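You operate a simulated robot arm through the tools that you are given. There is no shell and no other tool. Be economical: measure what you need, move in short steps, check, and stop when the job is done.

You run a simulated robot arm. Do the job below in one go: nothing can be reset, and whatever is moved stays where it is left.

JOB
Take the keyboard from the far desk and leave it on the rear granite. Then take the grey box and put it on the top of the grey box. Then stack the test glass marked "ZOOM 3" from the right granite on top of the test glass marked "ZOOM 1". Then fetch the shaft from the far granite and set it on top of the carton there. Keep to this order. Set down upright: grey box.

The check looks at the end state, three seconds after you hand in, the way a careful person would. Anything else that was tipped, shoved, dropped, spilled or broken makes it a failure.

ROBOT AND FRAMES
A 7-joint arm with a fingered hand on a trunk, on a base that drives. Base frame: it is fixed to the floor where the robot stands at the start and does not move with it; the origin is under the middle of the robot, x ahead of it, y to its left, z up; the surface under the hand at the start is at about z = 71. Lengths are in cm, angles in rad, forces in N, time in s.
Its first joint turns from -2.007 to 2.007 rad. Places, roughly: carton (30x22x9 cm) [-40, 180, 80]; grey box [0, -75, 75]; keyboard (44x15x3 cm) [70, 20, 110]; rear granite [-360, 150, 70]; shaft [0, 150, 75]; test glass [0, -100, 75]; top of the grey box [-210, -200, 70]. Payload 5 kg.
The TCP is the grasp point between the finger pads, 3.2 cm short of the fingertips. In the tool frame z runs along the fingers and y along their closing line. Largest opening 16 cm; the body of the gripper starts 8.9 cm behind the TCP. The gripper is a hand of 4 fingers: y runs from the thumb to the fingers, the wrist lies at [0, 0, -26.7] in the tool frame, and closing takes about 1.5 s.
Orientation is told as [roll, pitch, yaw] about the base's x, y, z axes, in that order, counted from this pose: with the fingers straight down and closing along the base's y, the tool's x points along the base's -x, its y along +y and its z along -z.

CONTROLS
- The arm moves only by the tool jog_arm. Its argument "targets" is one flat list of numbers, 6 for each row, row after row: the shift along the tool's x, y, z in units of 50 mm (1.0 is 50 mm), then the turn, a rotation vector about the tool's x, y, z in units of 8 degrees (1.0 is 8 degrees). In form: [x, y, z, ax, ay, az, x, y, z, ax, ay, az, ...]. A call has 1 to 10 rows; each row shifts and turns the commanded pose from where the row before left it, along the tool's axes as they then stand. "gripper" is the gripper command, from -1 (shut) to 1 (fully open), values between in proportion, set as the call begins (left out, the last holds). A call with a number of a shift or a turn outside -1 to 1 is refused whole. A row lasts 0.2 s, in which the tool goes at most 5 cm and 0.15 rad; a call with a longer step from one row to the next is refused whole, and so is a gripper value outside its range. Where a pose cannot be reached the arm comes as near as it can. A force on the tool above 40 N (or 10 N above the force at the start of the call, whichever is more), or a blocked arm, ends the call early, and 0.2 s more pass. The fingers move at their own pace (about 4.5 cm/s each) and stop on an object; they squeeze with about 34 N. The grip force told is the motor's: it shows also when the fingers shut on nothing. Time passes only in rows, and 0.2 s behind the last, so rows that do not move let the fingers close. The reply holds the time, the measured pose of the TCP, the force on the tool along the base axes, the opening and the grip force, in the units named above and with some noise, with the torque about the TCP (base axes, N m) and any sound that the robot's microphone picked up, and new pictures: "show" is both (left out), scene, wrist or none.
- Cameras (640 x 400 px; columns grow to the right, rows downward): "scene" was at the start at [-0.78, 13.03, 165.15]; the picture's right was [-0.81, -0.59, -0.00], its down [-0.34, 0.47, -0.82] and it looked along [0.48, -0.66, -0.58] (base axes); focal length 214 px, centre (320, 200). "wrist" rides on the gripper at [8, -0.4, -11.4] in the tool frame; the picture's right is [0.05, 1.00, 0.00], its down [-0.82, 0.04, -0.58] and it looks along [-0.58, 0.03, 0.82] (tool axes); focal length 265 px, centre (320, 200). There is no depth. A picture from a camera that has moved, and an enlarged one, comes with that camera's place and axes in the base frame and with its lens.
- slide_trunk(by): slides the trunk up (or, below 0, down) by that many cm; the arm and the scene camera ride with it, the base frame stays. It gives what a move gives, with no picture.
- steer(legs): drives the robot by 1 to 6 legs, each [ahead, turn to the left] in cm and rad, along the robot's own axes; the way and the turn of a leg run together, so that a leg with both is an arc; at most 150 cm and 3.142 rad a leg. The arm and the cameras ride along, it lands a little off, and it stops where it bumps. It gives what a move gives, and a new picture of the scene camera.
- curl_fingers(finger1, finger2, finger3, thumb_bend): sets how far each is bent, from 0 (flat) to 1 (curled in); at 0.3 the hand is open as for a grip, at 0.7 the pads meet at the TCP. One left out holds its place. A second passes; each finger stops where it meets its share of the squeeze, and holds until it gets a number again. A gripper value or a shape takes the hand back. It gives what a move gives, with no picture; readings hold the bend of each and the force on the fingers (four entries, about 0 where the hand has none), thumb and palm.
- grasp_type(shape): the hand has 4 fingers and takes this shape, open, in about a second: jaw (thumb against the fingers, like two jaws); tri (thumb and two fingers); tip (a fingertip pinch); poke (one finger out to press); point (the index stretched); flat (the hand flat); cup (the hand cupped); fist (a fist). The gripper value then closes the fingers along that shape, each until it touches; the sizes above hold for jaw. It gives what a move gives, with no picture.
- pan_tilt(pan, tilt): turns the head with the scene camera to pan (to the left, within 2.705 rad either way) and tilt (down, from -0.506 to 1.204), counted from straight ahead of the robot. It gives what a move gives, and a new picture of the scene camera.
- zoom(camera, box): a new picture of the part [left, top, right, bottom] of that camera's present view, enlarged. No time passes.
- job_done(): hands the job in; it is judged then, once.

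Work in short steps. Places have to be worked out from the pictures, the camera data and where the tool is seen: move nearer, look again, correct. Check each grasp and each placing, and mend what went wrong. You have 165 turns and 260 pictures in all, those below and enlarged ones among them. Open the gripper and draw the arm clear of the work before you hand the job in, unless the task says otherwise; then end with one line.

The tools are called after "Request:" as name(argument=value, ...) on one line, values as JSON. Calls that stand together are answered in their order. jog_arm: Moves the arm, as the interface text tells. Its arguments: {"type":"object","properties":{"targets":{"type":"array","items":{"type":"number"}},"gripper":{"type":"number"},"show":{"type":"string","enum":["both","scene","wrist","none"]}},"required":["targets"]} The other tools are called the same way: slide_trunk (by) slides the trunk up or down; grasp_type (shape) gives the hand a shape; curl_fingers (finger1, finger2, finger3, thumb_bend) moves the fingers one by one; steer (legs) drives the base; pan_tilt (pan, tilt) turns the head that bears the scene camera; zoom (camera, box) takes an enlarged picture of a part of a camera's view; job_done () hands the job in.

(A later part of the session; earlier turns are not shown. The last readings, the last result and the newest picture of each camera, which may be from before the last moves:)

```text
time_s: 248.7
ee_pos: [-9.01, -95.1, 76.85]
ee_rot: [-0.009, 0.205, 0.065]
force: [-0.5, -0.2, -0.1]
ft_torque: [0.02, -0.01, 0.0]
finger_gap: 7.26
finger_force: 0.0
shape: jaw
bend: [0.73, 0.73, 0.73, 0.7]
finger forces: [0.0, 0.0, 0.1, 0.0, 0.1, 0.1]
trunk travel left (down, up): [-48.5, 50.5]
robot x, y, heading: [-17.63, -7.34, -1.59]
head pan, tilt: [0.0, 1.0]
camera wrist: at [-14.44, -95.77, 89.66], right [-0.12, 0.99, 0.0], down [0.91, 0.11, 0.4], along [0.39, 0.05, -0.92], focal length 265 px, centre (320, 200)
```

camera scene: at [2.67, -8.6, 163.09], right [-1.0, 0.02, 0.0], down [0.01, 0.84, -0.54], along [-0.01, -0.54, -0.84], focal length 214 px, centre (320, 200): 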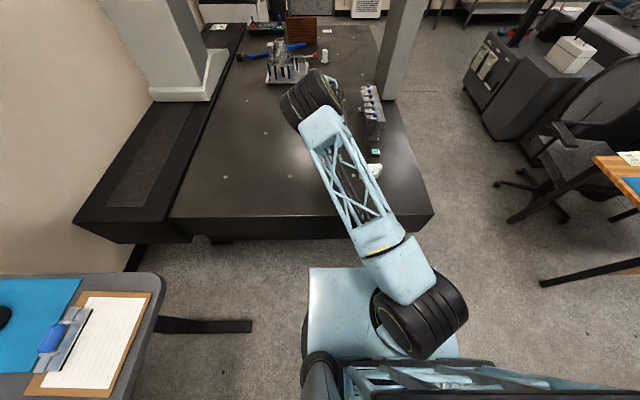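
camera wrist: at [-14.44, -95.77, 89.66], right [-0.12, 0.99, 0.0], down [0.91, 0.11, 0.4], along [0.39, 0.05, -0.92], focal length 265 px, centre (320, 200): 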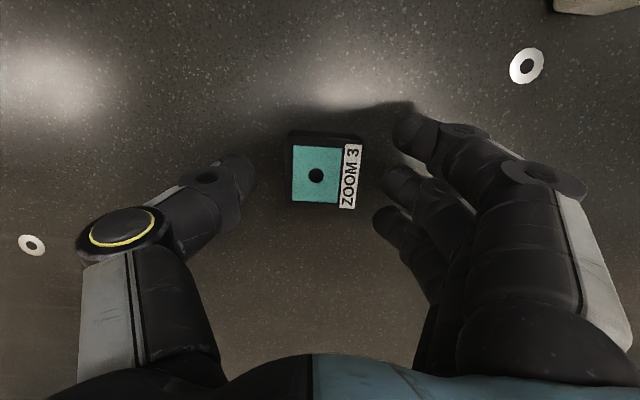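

Glass is centred between thumb and fingers. Final small descent.

Request:
jog_arm(targets=[-0.02, 0, 0.098, 0, 0, 0, -0.02, 0, 0.098, 0, 0, 0, -0.012, 0, 0.06, 0, 0, 0, -0.012, 0, 0.06, 0, 0, 0], show="wrist")

```text
time_s: 249.7
ee_pos: [-9.12, -95.21, 75.25]
ee_rot: [-0.011, 0.206, 0.064]
force: [-0.7, -0.5, -0.3]
ft_torque: [-0.04, 0.0, 0.01]
finger_gap: 7.27
finger_force: 0.0
shape: jaw
bend: [0.73, 0.73, 0.73, 0.7]
finger forces: [0.0, 0.1, 0.0, 0.1, 0.0, 0.0]
trunk travel left (down, up): [-48.5, 50.5]
robot x, y, heading: [-17.49, -7.25, -1.586]
head pan, tilt: [0.0, 1.0]
camera wrist: at [-14.68, -95.88, 88.0], right [-0.12, 0.99, 0.0], down [0.91, 0.11, 0.4], along [0.4, 0.05, -0.92], focal length 265 px, centre (320, 200)
```

wrist: 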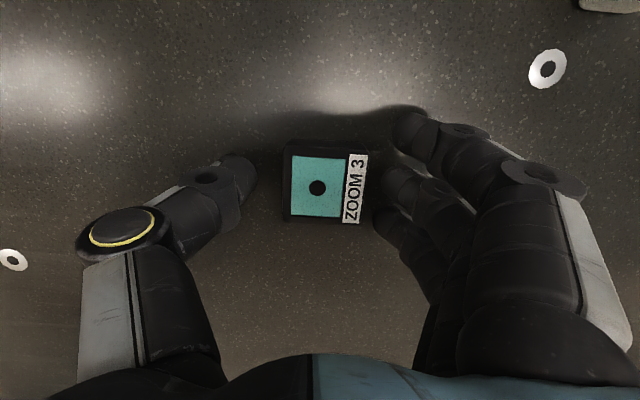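

Request:
jog_arm(targets=[-0.012, 0, 0.06, 0, 0, 0, -0.012, 0, 0.06, 0, 0, 0], show="none")

```text
time_s: 250.2
ee_pos: [-9.2, -95.21, 74.97]
ee_rot: [-0.013, 0.207, 0.065]
force: [-1.1, 1.2, 17.9]
ft_torque: [0.95, -0.44, 0.1]
finger_gap: 7.31
finger_force: 0.1
shape: jaw
bend: [0.73, 0.73, 0.74, 0.7]
finger forces: [0.0, 0.1, 18.2, 0.1, 0.0, 0.0]
trunk travel left (down, up): [-48.5, 50.5]
robot x, y, heading: [-17.67, -6.95, -1.581]
head pan, tilt: [0.0, 1.0]
```

The lowest fingertip has touched the granite. I lift 0.5 cm and close.

Request:
jog_arm(targets=[0.021, 0, -0.1, 0, 0, 0], show="none")

Request:
jog_arm(targets=[0, 0, 0, 0, 0, 0, 0, 0, 0, 0, 0, 0, 0, 0, 0, 0, 0, 0, 0, 0, 0, 0, 0, 0, 0, 0, 0, 0, 0, 0], gripper=-1, show="wrist")

```text
time_s: 250.7
ee_pos: [-9.18, -95.2, 75.28]
ee_rot: [-0.009, 0.207, 0.065]
force: [-0.7, -0.2, 0.8]
ft_torque: [0.05, -0.05, -0.06]
finger_gap: 7.25
finger_force: 0.1
shape: jaw
bend: [0.73, 0.73, 0.73, 0.7]
finger forces: [0.1, 0.1, 0.5, 0.1, 0.1, 0.0]
trunk travel left (down, up): [-48.5, 50.5]
robot x, y, heading: [-17.59, -7.08, -1.59]
head pan, tilt: [0.0, 1.0]
```

```text
time_s: 251.8
ee_pos: [-9.23, -95.09, 75.16]
ee_rot: [-0.008, 0.205, 0.064]
force: [-0.9, -0.4, -0.3]
ft_torque: [0.02, 0.03, 0.01]
finger_gap: 3.33
finger_force: 24.4
shape: jaw
bend: [0.68, 0.73, 0.73, 0.7]
finger forces: [0.0, 10.6, 9.1, 0.0, 19.8, 0.0]
trunk travel left (down, up): [-48.5, 50.5]
robot x, y, heading: [-17.78, -7.36, -1.588]
head pan, tilt: [0.0, 1.0]
camera wrist: at [-14.72, -95.86, 87.96], right [-0.12, 0.99, 0.0], down [0.91, 0.11, 0.4], along [0.39, 0.05, -0.92], focal length 265 px, centre (320, 200)
```

wrist: 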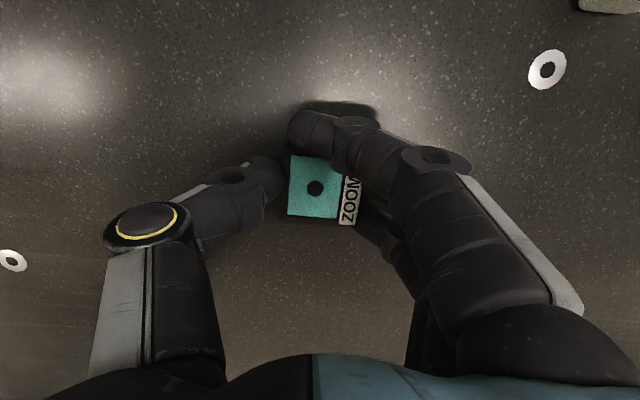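

Fingers 2 and 3 and the thumb hold it (about 20 N). I wait a moment and lift 3 cm to check.

Request:
jog_arm(targets=[0, 0, 0, 0, 0, 0, 0, 0, 0, 0, 0, 0, 0.01, 0, -0.05, 0, 0, 0, 0.02, 0, -0.1, 0, 0, 0, 0.04, 0, -0.2, 0, 0, 0, 0.04, 0, -0.2, 0, 0, 0, 0.04, 0, -0.2, 0, 0, 0], show="wrist")

```text
time_s: 253.4
ee_pos: [-9.06, -95.03, 78.99]
ee_rot: [-0.011, 0.207, 0.067]
force: [0.1, 0.2, -2.0]
ft_torque: [0.01, 0.01, 0.0]
finger_gap: 3.27
finger_force: 34.3
shape: jaw
bend: [0.7, 0.73, 0.73, 0.71]
finger forces: [0.0, 15.0, 13.4, 0.1, 28.3, 0.0]
trunk travel left (down, up): [-48.5, 50.5]
robot x, y, heading: [-17.56, -7.24, -1.588]
head pan, tilt: [0.0, 1.0]
camera wrist: at [-14.53, -95.81, 91.76], right [-0.12, 0.99, 0.0], down [0.91, 0.11, 0.4], along [0.39, 0.05, -0.92], focal length 265 px, centre (320, 200)
```

wrist: 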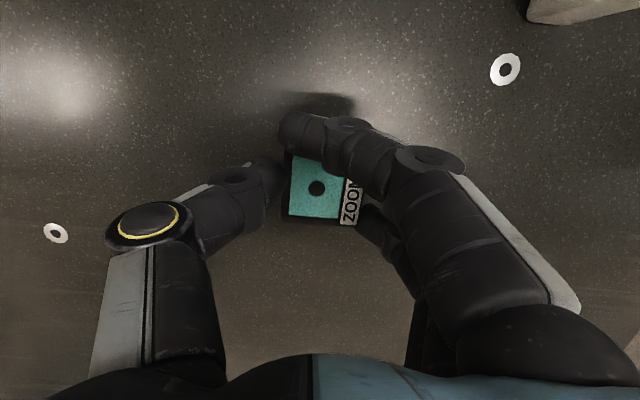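

Held flat (2 N). I lift, retract and raise the trunk before driving round to the granite's left side.

Request:
jog_arm(targets=[0.187, 0, -0.88, 0, 0, 0, 0.187, 0, -0.88, 0, 0, 0, 0.187, 0, -0.88, 0, 0, 0, 0.187, 0, -0.88, 0, 0, 0, 0.187, 0, -0.88, 0, 0, 0, 0.1, 0.8, -0.4, 0, 0, 0, 0, 0.9, 0, 0, 0, 0, 0, 0.9, 0, 0, 0, 0, 0, 0.9, 0, 0, 0, 0, 0, 0.9, 0, 0, 0, 0], show="none")

Request:
jog_arm(targets=[0, 0.8, 0, 0, 0, 0, 0, 0.8, 0, 0, 0, 0, 0, 0.8, 0, 0, 0, 0], show="wrist")

Request:
slide_trunk(by=25)

```text
time_s: 255.7
ee_pos: [-10.62, -73.03, 103.0]
ee_rot: [-0.008, 0.206, 0.065]
force: [1.0, -0.7, -0.9]
ft_torque: [0.0, 0.01, 0.01]
finger_gap: 3.22
finger_force: 34.3
shape: jaw
bend: [0.7, 0.73, 0.73, 0.71]
finger forces: [0.0, 14.9, 13.4, 0.0, 28.3, 0.0]
trunk travel left (down, up): [-48.5, 50.5]
robot x, y, heading: [-17.7, -6.92, -1.588]
head pan, tilt: [0.0, 1.0]
```

```text
time_s: 256.4
ee_pos: [-11.51, -61.14, 103.27]
ee_rot: [-0.01, 0.205, 0.064]
force: [0.1, 0.4, -0.6]
ft_torque: [0.0, 0.01, 0.01]
finger_gap: 3.21
finger_force: 34.3
shape: jaw
bend: [0.7, 0.73, 0.73, 0.71]
finger forces: [0.0, 14.9, 13.3, 0.0, 28.3, 0.1]
trunk travel left (down, up): [-48.5, 50.5]
robot x, y, heading: [-17.74, -7.26, -1.589]
head pan, tilt: [0.0, 1.0]
camera wrist: at [-16.98, -61.79, 115.95], right [-0.12, 0.99, 0.0], down [0.91, 0.11, 0.4], along [0.39, 0.05, -0.92], focal length 265 px, centre (320, 200)
```

wrist: 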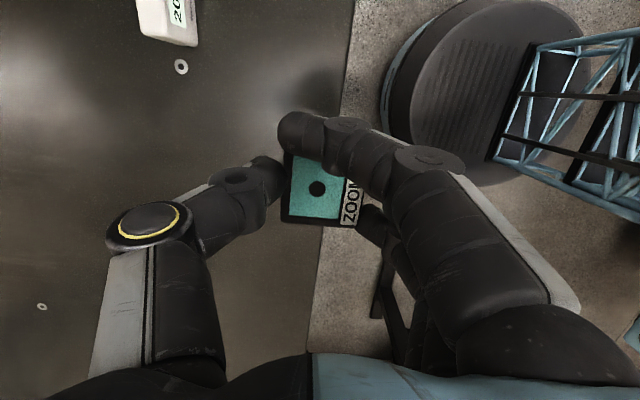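

```text
time_s: 259.0
ee_pos: [-11.47, -61.21, 128.12]
ee_rot: [-0.008, 0.204, 0.064]
force: [-0.8, -0.3, -1.1]
ft_torque: [0.04, -0.01, 0.0]
finger_gap: 3.24
finger_force: 34.1
shape: jaw
bend: [0.7, 0.73, 0.73, 0.71]
finger forces: [0.0, 15.0, 13.4, 0.0, 28.3, 0.0]
trunk travel left (down, up): [-73.5, 25.5]
robot x, y, heading: [-17.86, -6.99, -1.583]
head pan, tilt: [0.0, 1.0]
```

Steady. I drive: back off, turn, back along the corridor, turn to face +y and reverse down the aisle.

Request:
steer(legs=[[-20.5, 0], [0, 1.668], [-93, 0], [0, 1.489]])

```text
time_s: 273.1
ee_pos: [-115.7, 59.05, 128.05]
ee_rot: [-0.009, 0.205, -3.067]
force: [0.2, -0.2, -0.1]
ft_torque: [-0.01, 0.02, -0.03]
finger_gap: 3.21
finger_force: 34.0
shape: jaw
bend: [0.7, 0.73, 0.73, 0.71]
finger forces: [0.0, 14.7, 12.7, 0.0, 27.3, 0.1]
trunk travel left (down, up): [-73.5, 25.5]
robot x, y, heading: [-108.82, 5.02, 1.568]
head pan, tilt: [0.0, 1.0]
camera scene: at [-129.2, 6.01, 188.08], right [1.0, 0.0, 0.0], down [0.0, -0.84, -0.54], along [0.0, 0.54, -0.84], focal length 214 px, centre (320, 200)
```

scene: 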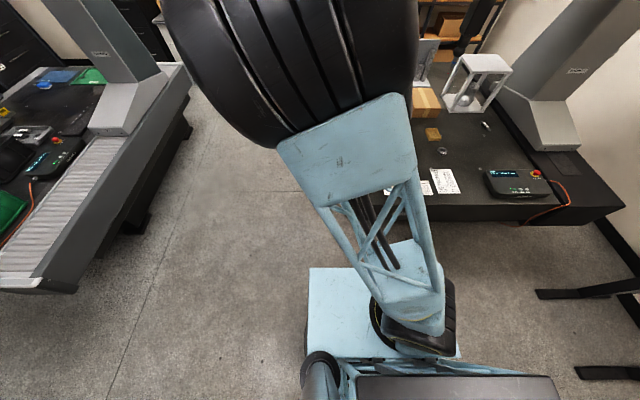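

Landed at (−108.8, 5), heading +y. I reverse to y ≈ −100.

Request:
steer(legs=[[-104, 0]])

Request:
pan_tilt(pan=-1.4, tilt=0.8)

```text
time_s: 278.5
ee_pos: [-116.25, -46.48, 128.28]
ee_rot: [-0.011, 0.205, -3.082]
force: [0.1, -0.1, -0.6]
ft_torque: [-0.02, 0.0, -0.02]
finger_gap: 3.2
finger_force: 33.9
shape: jaw
bend: [0.7, 0.73, 0.73, 0.71]
finger forces: [0.0, 14.6, 12.6, 0.0, 27.3, 0.1]
trunk travel left (down, up): [-73.5, 25.5]
robot x, y, heading: [-110.35, -100.31, 1.553]
head pan, tilt: [0.0, 1.0]
camera scene: at [-130.49, -99.35, 188.09], right [1.0, -0.02, 0.0], down [-0.02, -0.84, -0.54], along [0.01, 0.54, -0.84], focal length 214 px, centre (320, 200)
```

scene: 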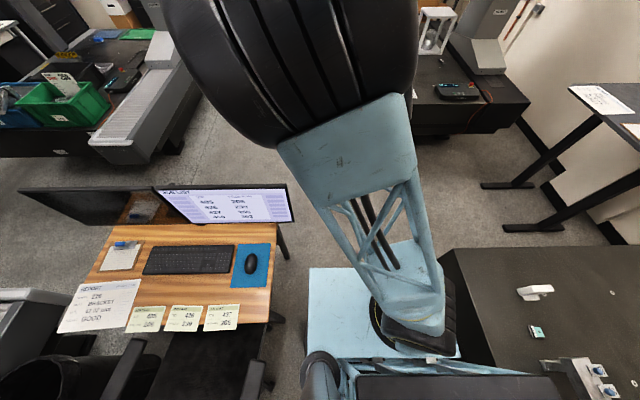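

```text
time_s: 280.1
ee_pos: [-116.2, -46.5, 128.23]
ee_rot: [-0.009, 0.206, -3.08]
force: [-0.2, 0.7, -1.2]
ft_torque: [-0.03, 0.01, 0.03]
finger_gap: 3.22
finger_force: 34.1
shape: jaw
bend: [0.7, 0.73, 0.73, 0.71]
finger forces: [0.0, 14.6, 12.7, 0.0, 27.3, 0.0]
trunk travel left (down, up): [-73.5, 25.5]
robot x, y, heading: [-110.08, -100.77, 1.549]
head pan, tilt: [-1.4, 0.799]
camera scene: at [-122.65, -105.05, 189.6], right [0.15, -0.99, 0.0], down [-0.71, -0.11, -0.7], along [0.69, 0.1, -0.72], focal length 214 px, centre (320, 200)
```

scene: 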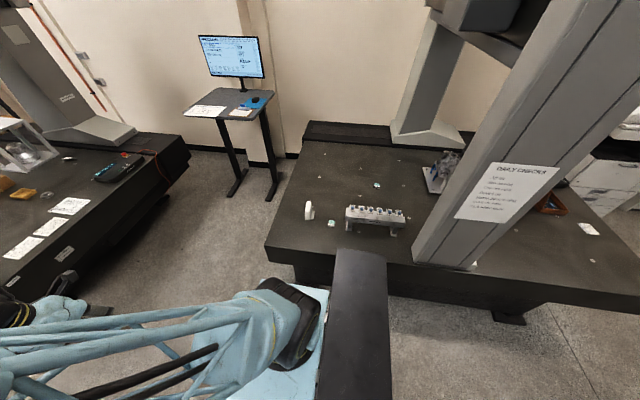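

ZOOM 1 is confirmed near (−31.2, −99.5). I swing the leaned hand about the vertical to the right, in two calls.

Request:
jog_arm(targets=[0.88, 0, 0.187, -0.12, 0, 0.563, 0.88, 0, 0.187, -0.12, 0, 0.563, 0.88, 0, 0.187, -0.12, 0, 0.563, 0.88, 0, 0.187, -0.12, 0, 0.563, 0.88, 0, 0.187, -0.12, 0, 0.563, 0.88, 0, 0.187, -0.12, 0, 0.563, 0.88, 0, 0.187, -0.12, 0, 0.563, 0.88, 0, 0.187, -0.12, 0, 0.563, 0.88, 0, 0.187, -0.12, 0, 0.563, 0.88, 0, 0.187, -0.12, 0, 0.563], show="none")

Request:
jog_arm(targets=[0.88, 0, 0.187, -0.12, 0, 0.563, 0.88, 0, 0.187, -0.12, 0, 0.563, 0.88, 0, 0.187, -0.12, 0, 0.563, 0.88, 0, 0.187, -0.12, 0, 0.563, 0.88, 0, 0.187, -0.12, 0, 0.563, 0.88, 0, 0.187, -0.12, 0, 0.563, 0.88, 0, 0.187, -0.12, 0, 0.563, 0.88, 0, 0.187, -0.12, 0, 0.563, 0.88, 0, 0.187, -0.12, 0, 0.563, 0.88, 0, 0.187, -0.12, 0, 0.563], show="both")

```text
time_s: 282.3
ee_pos: [-74.53, -59.48, 127.54]
ee_rot: [-0.002, 0.198, 2.398]
force: [-0.8, -0.4, -0.4]
ft_torque: [0.01, 0.05, 0.02]
finger_gap: 3.2
finger_force: 34.1
shape: jaw
bend: [0.7, 0.73, 0.73, 0.71]
finger forces: [0.1, 14.6, 12.6, 0.0, 27.1, 0.1]
trunk travel left (down, up): [-73.5, 25.5]
robot x, y, heading: [-110.36, -100.36, 1.55]
head pan, tilt: [-1.4, 0.799]
```

```text
time_s: 284.5
ee_pos: [-54.58, -98.77, 127.8]
ee_rot: [0.004, 0.2, 1.596]
force: [-0.6, 0.3, -0.4]
ft_torque: [0.0, 0.02, 0.01]
finger_gap: 3.2
finger_force: 33.9
shape: jaw
bend: [0.7, 0.73, 0.73, 0.71]
finger forces: [0.0, 14.6, 12.4, 0.0, 26.9, 0.0]
trunk travel left (down, up): [-73.5, 25.5]
robot x, y, heading: [-109.93, -100.52, 1.547]
head pan, tilt: [-1.4, 0.799]
camera scene: at [-122.49, -105.22, 189.61], right [0.15, -0.99, 0.0], down [-0.71, -0.11, -0.7], along [0.69, 0.1, -0.72], focal length 214 px, centre (320, 200)
camera wrist: at [-53.98, -104.23, 140.49], right [-1.0, -0.08, 0.02], down [-0.06, 0.91, 0.4], along [-0.04, 0.4, -0.91], focal length 265 px, centre (320, 200)
```

scene: 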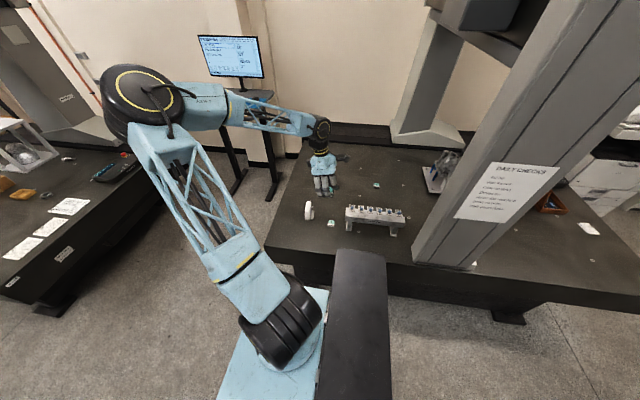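
wrist: 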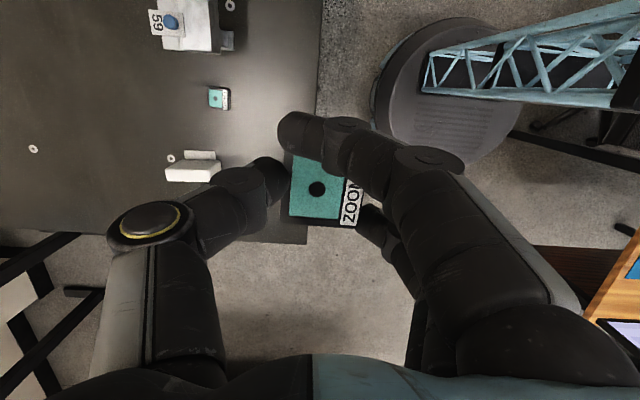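

Wrist view shows everything. I enlarge ZOOM 1 for a precise centre.

Request:
zoom(camera="wrist", box=[140, 0, 300, 100])

Request:
zoom(camera="wrist", box=[260, 140, 380, 240])

```text
4.00 times, centred on (220, 50) of wrist
camera zoom: at [-53.98, -104.23, 140.49], right [-1.0, -0.08, 0.02], down [-0.06, 0.91, 0.4], along [-0.04, 0.4, -0.91], focal length 1062 px, centre (720, 800)
```

zoom: 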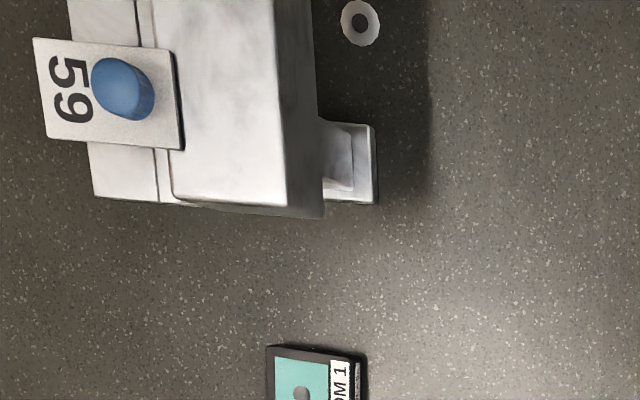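

```text
4.00 times, centred on (320, 190) of wrist
camera zoom: at [-53.98, -104.23, 140.49], right [-1.0, -0.08, 0.02], down [-0.06, 0.91, 0.4], along [-0.04, 0.4, -0.91], focal length 1062 px, centre (320, 240)
```

zoom: 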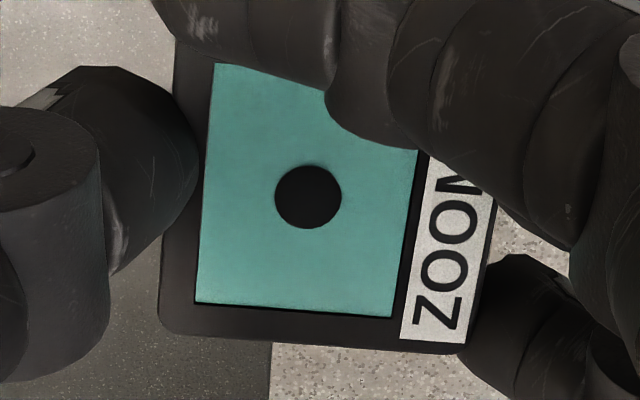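

Rack end is at y ≈ −108, and the camera will clear it. The held glass centre sits at TCP + (−0.2, +0.4) and ZOOM 1's centre is ≈ (−31, −99.1). I move over it, rotate −0.1 rad, and lower the trunk.

Request:
jog_arm(targets=[0.05, -0.95, 0.011, -0.03, 0, 0.14, 0.05, -0.95, 0.011, -0.03, 0, 0.14, 0.05, -0.95, 0.011, -0.03, 0, 0.14, 0.05, -0.95, 0.011, -0.03, 0, 0.14, 0.05, -0.95, 0.011, -0.03, 0, 0.14], show="none")

Request:
slide_trunk(by=-30)

Request:
jog_arm(targets=[0, 0, 0, 0, 0, 0])

```text
time_s: 285.7
ee_pos: [-30.43, -100.07, 127.37]
ee_rot: [0.007, 0.201, 1.498]
force: [1.1, -0.8, -1.0]
ft_torque: [0.0, 0.07, 0.01]
finger_gap: 3.19
finger_force: 34.6
shape: jaw
bend: [0.7, 0.73, 0.73, 0.71]
finger forces: [0.1, 14.8, 12.2, 0.0, 27.0, 0.0]
trunk travel left (down, up): [-73.5, 25.5]
robot x, y, heading: [-110.16, -100.49, 1.551]
head pan, tilt: [-1.4, 0.799]
```

```text
time_s: 288.7
ee_pos: [-30.72, -99.94, 97.59]
ee_rot: [0.004, 0.2, 1.498]
force: [-0.6, -0.9, -1.4]
ft_torque: [0.03, 0.0, 0.01]
finger_gap: 3.21
finger_force: 34.0
shape: jaw
bend: [0.7, 0.73, 0.73, 0.71]
finger forces: [0.0, 14.9, 12.2, 0.1, 27.0, 0.0]
trunk travel left (down, up): [-43.5, 55.5]
robot x, y, heading: [-110.22, -100.65, 1.545]
head pan, tilt: [-1.4, 0.799]
```

```text
time_s: 289.1
ee_pos: [-30.63, -99.94, 97.64]
ee_rot: [0.006, 0.202, 1.499]
force: [0.1, -0.5, -0.8]
ft_torque: [-0.02, 0.01, 0.0]
finger_gap: 3.17
finger_force: 33.9
shape: jaw
bend: [0.7, 0.73, 0.73, 0.71]
finger forces: [0.1, 14.9, 12.2, 0.1, 26.9, 0.1]
trunk travel left (down, up): [-43.5, 55.5]
robot x, y, heading: [-109.76, -100.47, 1.548]
head pan, tilt: [-1.4, 0.799]
camera scene: at [-122.56, -105.07, 159.61], right [0.15, -0.99, 0.0], down [-0.71, -0.11, -0.7], along [0.69, 0.1, -0.72], focal length 214 px, centre (320, 200)
camera wrist: at [-30.58, -105.52, 110.37], right [-1.0, 0.02, 0.02], down [0.03, 0.91, 0.4], along [-0.01, 0.4, -0.92], focal length 265 px, centre (320, 200)
```

scene: 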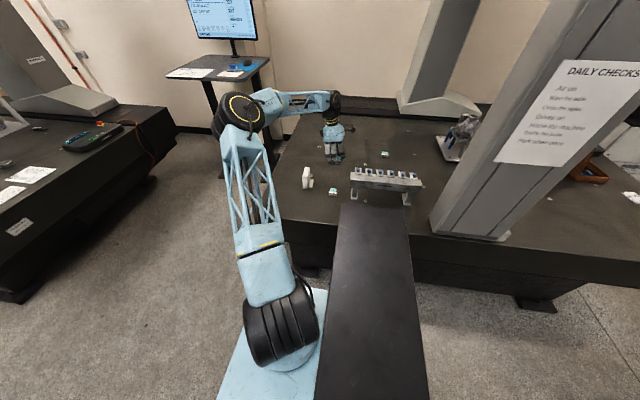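
wrist: 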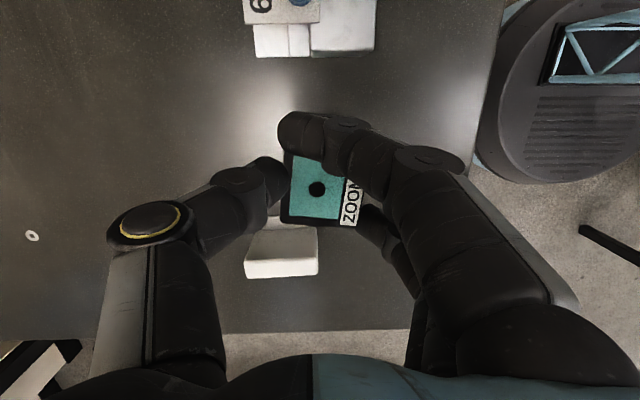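

ZOOM 1 is right beneath, hidden by a finger. I correct +0.4 cm in y and lower to TCP ≈ 80, then check from the scene camera.

Request:
jog_arm(targets=[-0.086, 0.02, -0.018, 0, 0, 0, -0.146, 0, 0.685, 0, 0, 0, -0.146, 0, 0.685, 0, 0, 0, -0.146, 0, 0.685, 0, 0, 0, -0.146, 0, 0.685, 0, 0, 0, -0.125, 0, 0.587, 0, 0, 0], show="wrist")

Request:
zoom(camera="scene", box=[290, 145, 380, 205])

```text
time_s: 290.5
ee_pos: [-30.77, -99.42, 80.59]
ee_rot: [0.007, 0.203, 1.498]
force: [-0.2, -0.3, -1.5]
ft_torque: [-0.05, 0.01, 0.02]
finger_gap: 3.17
finger_force: 34.1
shape: jaw
bend: [0.7, 0.73, 0.73, 0.71]
finger forces: [0.0, 15.0, 12.0, 0.1, 27.0, 0.1]
trunk travel left (down, up): [-43.5, 55.5]
robot x, y, heading: [-110.11, -100.63, 1.549]
head pan, tilt: [-1.4, 0.799]
camera wrist: at [-30.76, -104.94, 93.4], right [-1.0, 0.02, 0.02], down [0.03, 0.91, 0.4], along [0.0, 0.4, -0.92], focal length 265 px, centre (320, 200)
```

wrist: 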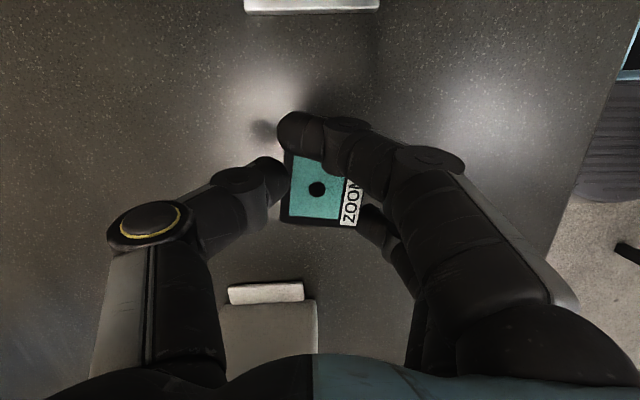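

```text
6.67 times, centred on (335, 175) of scene
camera zoom: at [-122.54, -105.07, 159.61], right [0.15, -0.99, 0.0], down [-0.71, -0.11, -0.7], along [0.69, 0.1, -0.72], focal length 1430 px, centre (220, 367)
```

zoom: 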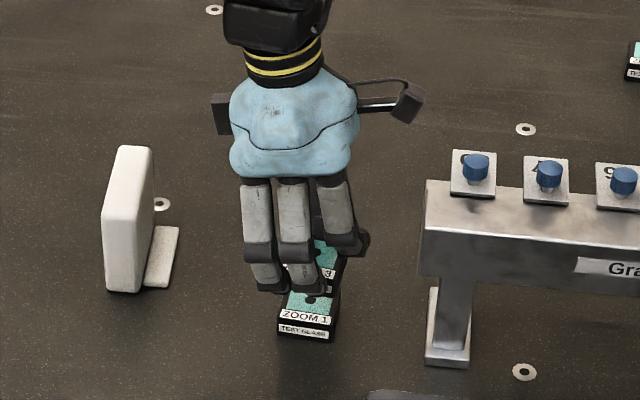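

Well lined up. I lower in 0.3 cm steps until contact.

Request:
jog_arm(targets=[-0.0125, 0, 0.0587, 0, 0, 0, -0.0125, 0, 0.0587, 0, 0, 0, -0.0125, 0, 0.0587, 0, 0, 0, -0.0125, 0, 0.0587, 0, 0, 0, -0.0125, 0, 0.0587, 0, 0, 0, -0.0125, 0, 0.0587, 0, 0, 0, -0.0125, 0, 0.0587, 0, 0, 0], show="none")

Request:
zoom(camera="scene", box=[310, 160, 370, 200])

```text
time_s: 292.1
ee_pos: [-30.88, -99.3, 78.72]
ee_rot: [0.006, 0.201, 1.497]
force: [0.4, 0.1, -1.6]
ft_torque: [-0.01, 0.0, 0.01]
finger_gap: 3.17
finger_force: 33.5
shape: jaw
bend: [0.7, 0.73, 0.73, 0.71]
finger forces: [0.1, 14.9, 12.1, 0.1, 26.9, 0.0]
trunk travel left (down, up): [-43.5, 55.5]
robot x, y, heading: [-109.85, -100.79, 1.548]
head pan, tilt: [-1.4, 0.799]
```

```text
10.00 times, centred on (340, 180) of scene
camera zoom: at [-122.56, -105.07, 159.61], right [0.15, -0.99, 0.0], down [-0.71, -0.11, -0.7], along [0.69, 0.1, -0.72], focal length 2145 px, centre (120, 400)
```

zoom: 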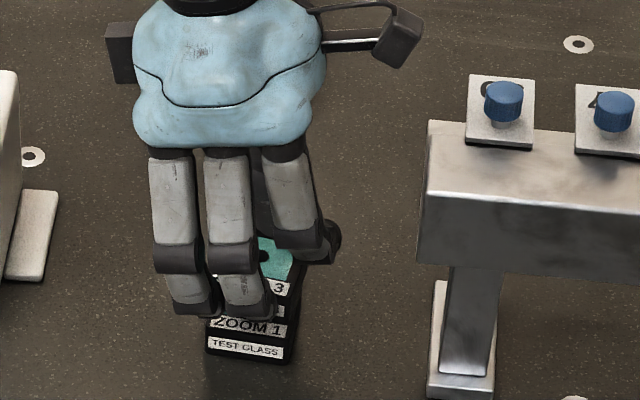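

Request:
jog_arm(targets=[-0.0125, 0, 0.0587, 0, 0, 0, -0.0125, 0, 0.0587, 0, 0, 0, -0.0104, 0, 0.049, 0, 0, 0, -0.0104, 0, 0.049, 0, 0, 0, -0.0104, 0, 0.049, 0, 0, 0], show="none")

```text
time_s: 293.3
ee_pos: [-30.85, -99.31, 77.37]
ee_rot: [0.004, 0.199, 1.499]
force: [0.0, 0.9, 2.6]
ft_torque: [-0.01, 0.12, -0.01]
finger_gap: 3.19
finger_force: 34.2
shape: jaw
bend: [0.7, 0.73, 0.73, 0.71]
finger forces: [0.1, 15.1, 12.2, 0.0, 27.4, 0.0]
trunk travel left (down, up): [-43.5, 55.5]
robot x, y, heading: [-110.35, -100.66, 1.552]
head pan, tilt: [-1.4, 0.799]
```

Just touching (+4 N). I press 0.15 cm more to seat it, then open to a 7–8 cm gap.

Request:
jog_arm(targets=[-0.006, 0, 0.029, 0, 0, 0, 0, 0, 0, 0, 0, 0], show="wrist")

Request:
jog_arm(targets=[0, 0, 0, 0, 0, 0, 0, 0, 0, 0, 0, 0, 0, 0, 0, 0, 0, 0, 0, 0, 0, 0, 0, 0, 0, 0, 0, 0, 0, 0], gripper=0, show="wrist")

```text
time_s: 293.9
ee_pos: [-30.78, -99.37, 77.24]
ee_rot: [0.004, 0.202, 1.5]
force: [-0.1, 1.7, 11.6]
ft_torque: [0.09, 0.36, -0.01]
finger_gap: 3.21
finger_force: 34.8
shape: jaw
bend: [0.7, 0.73, 0.73, 0.71]
finger forces: [0.1, 15.6, 13.3, 0.1, 29.2, 0.1]
trunk travel left (down, up): [-43.5, 55.5]
robot x, y, heading: [-109.79, -100.25, 1.555]
head pan, tilt: [-1.4, 0.799]
camera wrist: at [-30.76, -104.95, 90.0], right [-1.0, 0.02, 0.01], down [0.03, 0.92, 0.4], along [0.0, 0.4, -0.92], focal length 265 px, centre (320, 200)
```

wrist: 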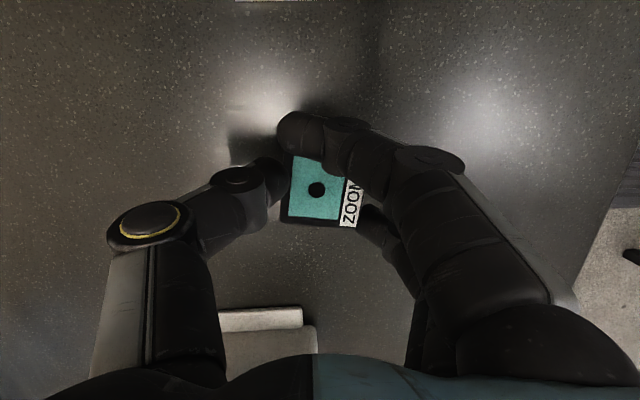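

```text
time_s: 295.1
ee_pos: [-30.79, -99.38, 77.2]
ee_rot: [0.005, 0.201, 1.5]
force: [-0.4, -0.9, 0.1]
ft_torque: [0.0, 0.01, 0.02]
finger_gap: 7.92
finger_force: 0.1
shape: jaw
bend: [0.72, 0.72, 0.72, 0.7]
finger forces: [0.0, 0.0, 0.1, 0.0, 0.0, 0.0]
trunk travel left (down, up): [-43.5, 55.5]
robot x, y, heading: [-110.07, -100.54, 1.545]
head pan, tilt: [-1.4, 0.799]
camera wrist: at [-30.74, -104.96, 89.87], right [-1.0, 0.02, 0.02], down [0.03, 0.91, 0.4], along [-0.01, 0.4, -0.92], focal length 265 px, centre (320, 200)
```

wrist: 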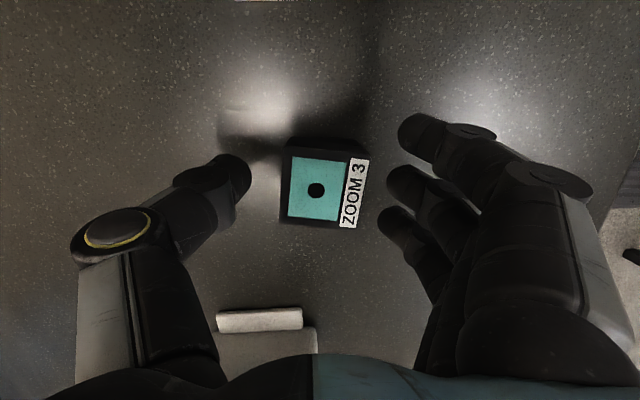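

Released cleanly with the glass staying put. I rise straight up and inspect.

Request:
jog_arm(targets=[0.06, 0, -0.29, 0, 0, 0, 0.1, 0, -0.49, 0, 0, 0, 0.187, 0, -0.88, 0, 0, 0, 0.187, 0, -0.88, 0, 0, 0, 0.187, 0, -0.88, 0, 0, 0, 0.187, 0, -0.88, 0, 0, 0], show="wrist")

Request:
zoom(camera="scene", box=[310, 160, 370, 200])

```text
time_s: 296.5
ee_pos: [-30.79, -99.39, 99.07]
ee_rot: [0.006, 0.201, 1.498]
force: [0.0, -0.4, -0.2]
ft_torque: [-0.01, 0.0, 0.01]
finger_gap: 7.96
finger_force: 0.0
shape: jaw
bend: [0.72, 0.72, 0.72, 0.7]
finger forces: [0.0, 0.0, 0.1, 0.0, 0.1, 0.0]
trunk travel left (down, up): [-43.5, 55.5]
robot x, y, heading: [-110.09, -100.52, 1.553]
head pan, tilt: [-1.4, 0.799]
camera wrist: at [-30.75, -105.01, 111.86], right [-1.0, 0.02, 0.02], down [0.03, 0.91, 0.4], along [-0.01, 0.4, -0.92], focal length 265 px, centre (320, 200)
```

wrist: 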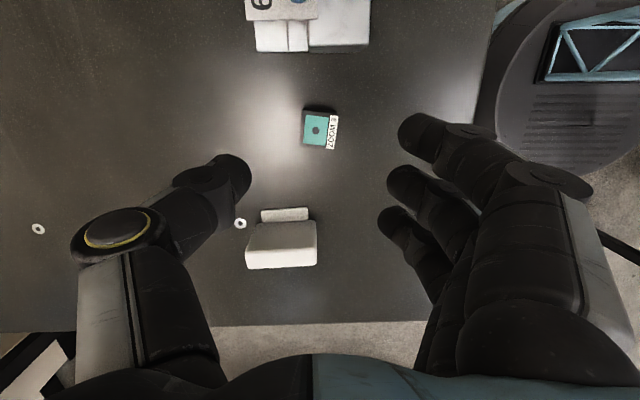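

```text
10.00 times, centred on (340, 180) of scene
camera zoom: at [-122.61, -105.09, 159.6], right [0.15, -0.99, 0.0], down [-0.71, -0.11, -0.7], along [0.69, 0.1, -0.72], focal length 2145 px, centre (120, 400)
```

zoom: 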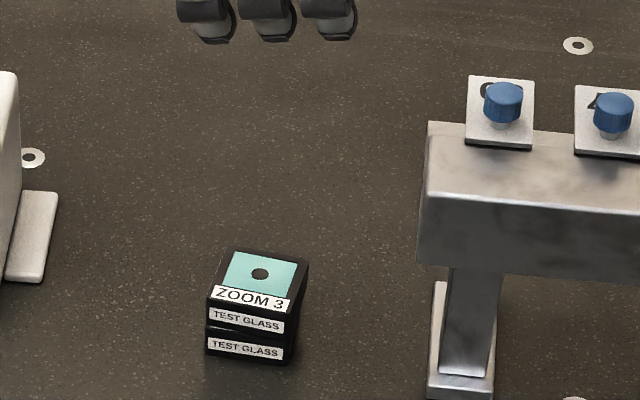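

The stack is neat and square. Last task: the shaft. I undo the lean, retract, raise the trunk and swing the arm forward.

Request:
jog_arm(targets=[0.1, 0, -0.6, 0, -0.75, 0, 0, 0, -0.4, 0, -0.75, 0, 0, 0.9, 0, 0, 0, 0, 0, 0.9, 0, 0, 0, 0, 0, 0.9, 0, 0, 0, 0, 0, 0.9, 0, 0, 0, 0, 0, 0.9, 0, 0, 0, 0, 0, 0.5, 0, 0, 0, 0], show="none", gripper=1)

Request:
slide_trunk(by=25)

Request:
jog_arm(targets=[-0.9, 0, 0, 0, 0, -0.576, -0.9, 0, 0, 0, 0, -0.576, -0.9, 0, 0, 0, 0, -0.576, -0.9, 0, 0, 0, 0, -0.576, -0.9, 0, 0, 0, 0, -0.576, -0.9, 0, 0, 0, 0, -0.576, -0.9, 0, 0, 0, 0, -0.576, -0.9, 0, 0, 0, 0, -0.576, -0.9, 0, 0, 0, 0, -0.576, -0.9, 0, 0, 0, 0, -0.576], show="none")

Request:
jog_arm(targets=[-0.9, 0, 0, 0, 0, -0.576, -0.9, 0, 0, 0, 0, -0.576, -0.9, 0, 0, 0, 0, -0.576, -0.9, 0, 0, 0, 0, -0.576, -0.9, 0, 0, 0, 0, -0.576, -0.9, 0, 0, 0, 0, -0.576, -0.9, 0, 0, 0, 0, -0.576, -0.9, 0, 0, 0, 0, -0.576, -0.9, 0, 0, 0, 0, -0.576, -0.9, 0, 0, 0, 0, -0.576], show="none")

Request:
steer(legs=[[110, 0]])

```text
time_s: 298.3
ee_pos: [-55.71, -97.23, 104.19]
ee_rot: [0.006, -0.009, 1.497]
force: [-0.2, 0.4, 0.5]
ft_torque: [0.0, 0.01, -0.02]
finger_gap: 15.99
finger_force: 0.0
shape: jaw
bend: [0.3, 0.3, 0.3, 0.3]
finger forces: [0.0, 0.0, 0.1, 0.0, 0.0, 0.0]
trunk travel left (down, up): [-43.5, 55.5]
robot x, y, heading: [-110.23, -100.75, 1.546]
head pan, tilt: [-1.4, 0.799]
```

```text
time_s: 300.8
ee_pos: [-55.57, -97.27, 129.25]
ee_rot: [0.005, -0.009, 1.498]
force: [-0.4, 0.2, 0.0]
ft_torque: [-0.01, 0.01, -0.02]
finger_gap: 16.01
finger_force: 0.0
shape: jaw
bend: [0.3, 0.3, 0.3, 0.3]
finger forces: [0.0, 0.1, 0.1, 0.0, 0.0, 0.1]
trunk travel left (down, up): [-68.5, 30.5]
robot x, y, heading: [-110.24, -100.68, 1.55]
head pan, tilt: [-1.4, 0.799]
```

```text
time_s: 303.0
ee_pos: [-68.25, -54.85, 129.61]
ee_rot: [-0.001, -0.008, 2.306]
force: [0.1, 0.6, 0.2]
ft_torque: [-0.04, 0.0, -0.02]
finger_gap: 16.01
finger_force: 0.0
shape: jaw
bend: [0.3, 0.3, 0.3, 0.3]
finger forces: [0.0, 0.0, 0.0, 0.0, 0.1, 0.0]
trunk travel left (down, up): [-68.5, 30.5]
robot x, y, heading: [-110.29, -100.18, 1.551]
head pan, tilt: [-1.4, 0.799]
```

```text
time_s: 305.2
ee_pos: [-107.15, -34.95, 130.24]
ee_rot: [-0.006, -0.002, 3.108]
force: [0.0, -0.1, -0.4]
ft_torque: [0.04, -0.03, 0.02]
finger_gap: 16.0
finger_force: 0.0
shape: jaw
bend: [0.3, 0.3, 0.3, 0.3]
finger forces: [0.0, 0.0, 0.0, 0.1, 0.0, 0.0]
trunk travel left (down, up): [-68.5, 30.5]
robot x, y, heading: [-110.35, -100.45, 1.551]
head pan, tilt: [-1.4, 0.799]
```

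```text
time_s: 311.0
ee_pos: [-109.36, 77.24, 130.2]
ee_rot: [-0.008, -0.004, -3.139]
force: [-0.4, 0.2, -0.5]
ft_torque: [-0.03, -0.01, 0.0]
finger_gap: 15.98
finger_force: 0.0
shape: jaw
bend: [0.3, 0.3, 0.3, 0.3]
finger forces: [0.0, 0.0, 0.1, 0.1, 0.1, 0.0]
trunk travel left (down, up): [-68.5, 30.5]
robot x, y, heading: [-109.91, 11.24, 1.589]
head pan, tilt: [-1.4, 0.799]
camera scene: at [-122.36, 6.55, 184.6], right [0.19, -0.98, 0.0], down [-0.7, -0.14, -0.7], along [0.68, 0.13, -0.72], focal length 214 px, centre (320, 200)
```

scene: 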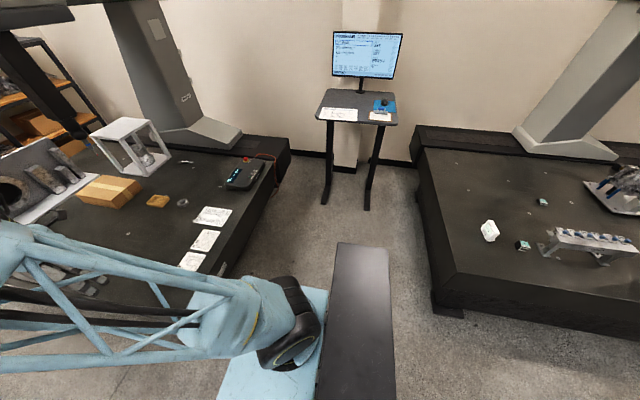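

The base is round underneath (radius about 33), with a deck on its right. I drive along to (−20, 11) and turn to face the shaft.

Request:
steer(legs=[[0, -1.589], [90, 0], [0, 1.42]])

Request:
pan_tilt(pan=0.3, tilt=0.6)

```text
time_s: 323.3
ee_pos: [-14.63, 83.03, 130.25]
ee_rot: [-0.01, -0.005, 3.06]
force: [-0.8, -1.2, -0.3]
ft_torque: [0.0, 0.0, 0.01]
finger_gap: 15.99
finger_force: 0.0
shape: jaw
bend: [0.3, 0.3, 0.3, 0.3]
finger forces: [0.0, 0.0, 0.0, 0.0, 0.0, 0.1]
trunk travel left (down, up): [-68.5, 30.5]
robot x, y, heading: [-20.78, 17.59, 1.503]
head pan, tilt: [-1.4, 0.799]
camera scene: at [-33.47, 13.66, 184.6], right [0.1, -0.99, 0.0], down [-0.71, -0.07, -0.7], along [0.69, 0.07, -0.72], focal length 214 px, centre (320, 200)
```

scene: 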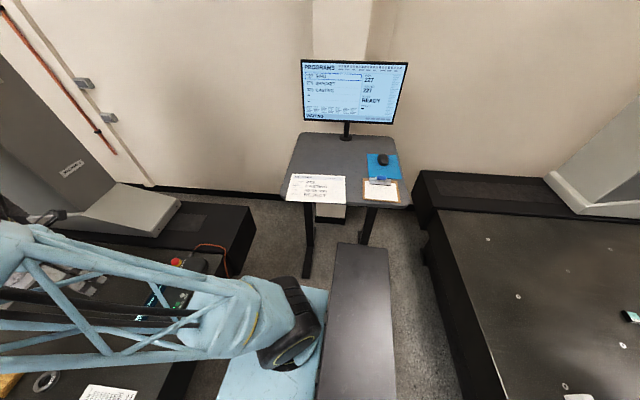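

```text
time_s: 325.0
ee_pos: [-14.54, 83.04, 130.35]
ee_rot: [-0.007, -0.005, 3.059]
force: [1.1, 0.1, 0.4]
ft_torque: [-0.02, -0.02, 0.02]
finger_gap: 16.0
finger_force: 0.0
shape: jaw
bend: [0.3, 0.3, 0.3, 0.3]
finger forces: [0.0, 0.0, 0.0, 0.0, 0.0, 0.0]
trunk travel left (down, up): [-68.5, 30.5]
robot x, y, heading: [-21.04, 17.57, 1.504]
head pan, tilt: [0.3, 0.6]
camera scene: at [-43.49, 21.43, 186.29], right [0.97, 0.23, 0.0], down [0.13, -0.55, -0.82], along [-0.19, 0.8, -0.57], focal length 214 px, centre (320, 200)
```

scene: 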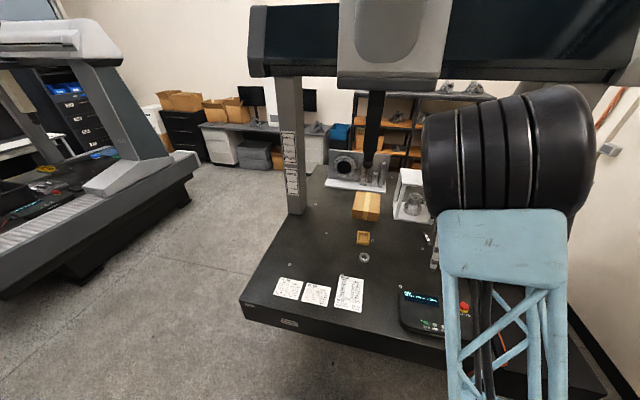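

I enlarge the shaft area.

Request:
zoom(camera="scene", box=[330, 160, 450, 290])

Request:
zoom(camera="scene", box=[405, 225, 445, 255])

```text
3.08 times, centred on (390, 225) of scene
camera zoom: at [-43.49, 21.43, 186.29], right [0.97, 0.23, 0.0], down [0.13, -0.55, -0.82], along [-0.19, 0.8, -0.57], focal length 660 px, centre (105, 123)
```

zoom: 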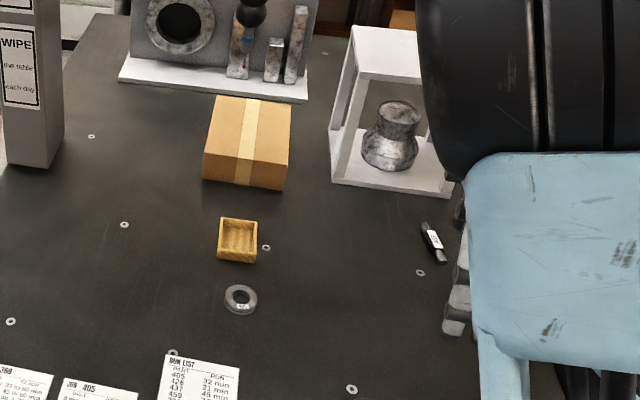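

```text
13.33 times, centred on (425, 240) of scene
camera zoom: at [-43.49, 21.43, 186.29], right [0.97, 0.23, 0.0], down [0.13, -0.55, -0.82], along [-0.19, 0.8, -0.57], focal length 2860 px, centre (-1080, -333)
```

zoom: 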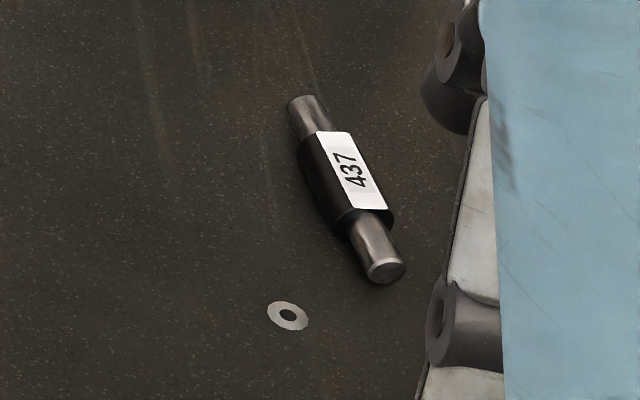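

The shaft lies with its centre at about (6.8, 150.7), 11 cm long, its axis ~11° off +y. The carton top spans x −50..−28, y 164..193. The shaft is deep inside, so the low round base must go a little under the slab overhang. I approach carefully.

Request:
steer(legs=[[0, -0.25], [28, 0], [0, 0.3]])

Request:
pan_tilt(pan=0.5, tilt=1.15)

```text
time_s: 328.8
ee_pos: [-9.8, 109.42, 130.38]
ee_rot: [-0.008, -0.006, 3.115]
force: [-1.2, -0.1, 0.1]
ft_torque: [-0.01, -0.05, 0.04]
finger_gap: 15.99
finger_force: 0.0
shape: jaw
bend: [0.3, 0.3, 0.3, 0.3]
finger forces: [0.1, 0.0, 0.0, 0.0, 0.0, 0.0]
trunk travel left (down, up): [-68.5, 30.5]
robot x, y, heading: [-12.58, 43.81, 1.556]
head pan, tilt: [0.3, 0.6]
camera scene: at [-35.41, 46.21, 186.28], right [0.96, 0.28, 0.0], down [0.16, -0.54, -0.83], along [-0.23, 0.79, -0.56], focal length 214 px, centre (320, 200)
```

scene: 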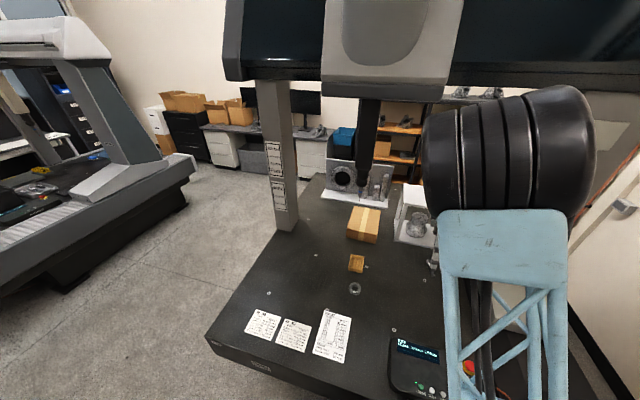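

```text
time_s: 329.8
ee_pos: [-9.78, 109.28, 130.22]
ee_rot: [-0.007, -0.004, 3.116]
force: [0.2, 0.4, -0.9]
ft_torque: [0.02, 0.02, 0.02]
finger_gap: 15.99
finger_force: 0.2
shape: jaw
bend: [0.3, 0.3, 0.3, 0.3]
finger forces: [0.0, 0.1, 0.0, 0.0, 0.0, 0.0]
trunk travel left (down, up): [-68.5, 30.5]
robot x, y, heading: [-12.55, 43.71, 1.556]
head pan, tilt: [0.499, 1.15]
camera scene: at [-35.61, 43.04, 182.12], right [0.88, 0.47, 0.0], down [0.43, -0.81, -0.41], along [-0.19, 0.36, -0.91], focal length 214 px, centre (320, 200)
```

scene: 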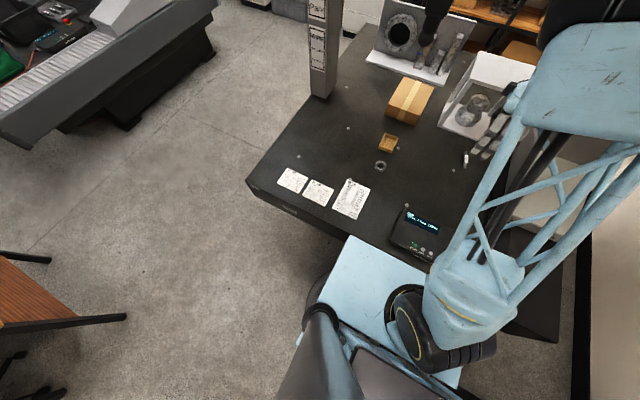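

No contact so far at y 43.8. I go forward 8 cm and check.

Request:
steer(legs=[[8, 0]])

```text
time_s: 330.8
ee_pos: [-9.68, 117.45, 130.21]
ee_rot: [-0.007, -0.004, 3.116]
force: [-0.7, 2.0, -0.2]
ft_torque: [-0.05, 0.01, -0.02]
finger_gap: 15.97
finger_force: 0.1
shape: jaw
bend: [0.3, 0.3, 0.3, 0.3]
finger forces: [0.1, 0.0, 0.0, 0.1, 0.0, 0.0]
trunk travel left (down, up): [-68.5, 30.5]
robot x, y, heading: [-12.06, 51.6, 1.557]
head pan, tilt: [0.499, 1.15]
camera scene: at [-35.52, 51.18, 182.11], right [0.88, 0.47, 0.0], down [0.43, -0.81, -0.41], along [-0.19, 0.36, -0.91], focal length 214 px, centre (320, 200)
```

scene: 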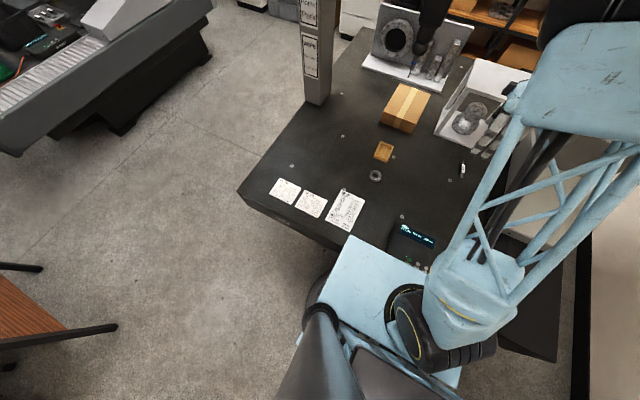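

It moved the full distance, so the base fits under the overhang. Another 7 cm.

Request:
steer(legs=[[7, 0]])

Request:
jog_arm(targets=[0, 0, 0, 0, 0, 0], show="wrist")

```text
time_s: 331.9
ee_pos: [-9.72, 124.34, 130.25]
ee_rot: [-0.007, -0.004, 3.115]
force: [1.0, 0.2, -0.3]
ft_torque: [-0.08, 0.0, 0.01]
finger_gap: 16.0
finger_force: 0.0
shape: jaw
bend: [0.3, 0.3, 0.3, 0.3]
finger forces: [0.0, 0.0, 0.0, 0.1, 0.1, 0.0]
trunk travel left (down, up): [-68.5, 30.5]
robot x, y, heading: [-12.41, 58.46, 1.56]
head pan, tilt: [0.499, 1.15]
camera scene: at [-35.44, 57.99, 182.11], right [0.88, 0.47, 0.0], down [0.43, -0.81, -0.41], along [-0.19, 0.36, -0.91], focal length 214 px, centre (320, 200)
```

scene: 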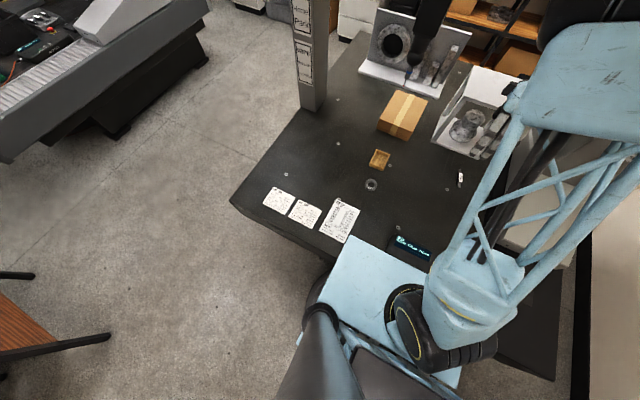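

```text
time_s: 332.2
ee_pos: [-9.69, 124.16, 130.21]
ee_rot: [-0.008, -0.005, 3.117]
force: [0.2, -0.4, 1.1]
ft_torque: [0.02, 0.0, 0.01]
finger_gap: 16.0
finger_force: 0.2
shape: jaw
bend: [0.3, 0.3, 0.3, 0.3]
finger forces: [0.0, 0.0, 0.0, 0.1, 0.0, 0.1]
trunk travel left (down, up): [-68.5, 30.5]
robot x, y, heading: [-12.54, 58.68, 1.56]
head pan, tilt: [0.499, 1.15]
camera wrist: at [-1.56, 124.32, 141.55], right [0.03, -1.0, -0.01], down [-0.81, -0.03, 0.58], along [-0.58, -0.01, -0.81], focal length 265 px, centre (320, 200)
```

wrist: 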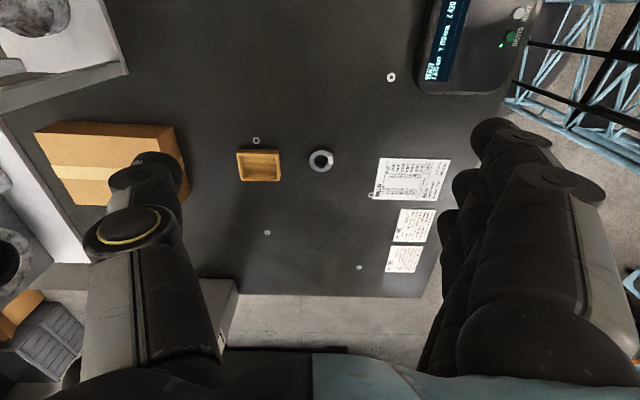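

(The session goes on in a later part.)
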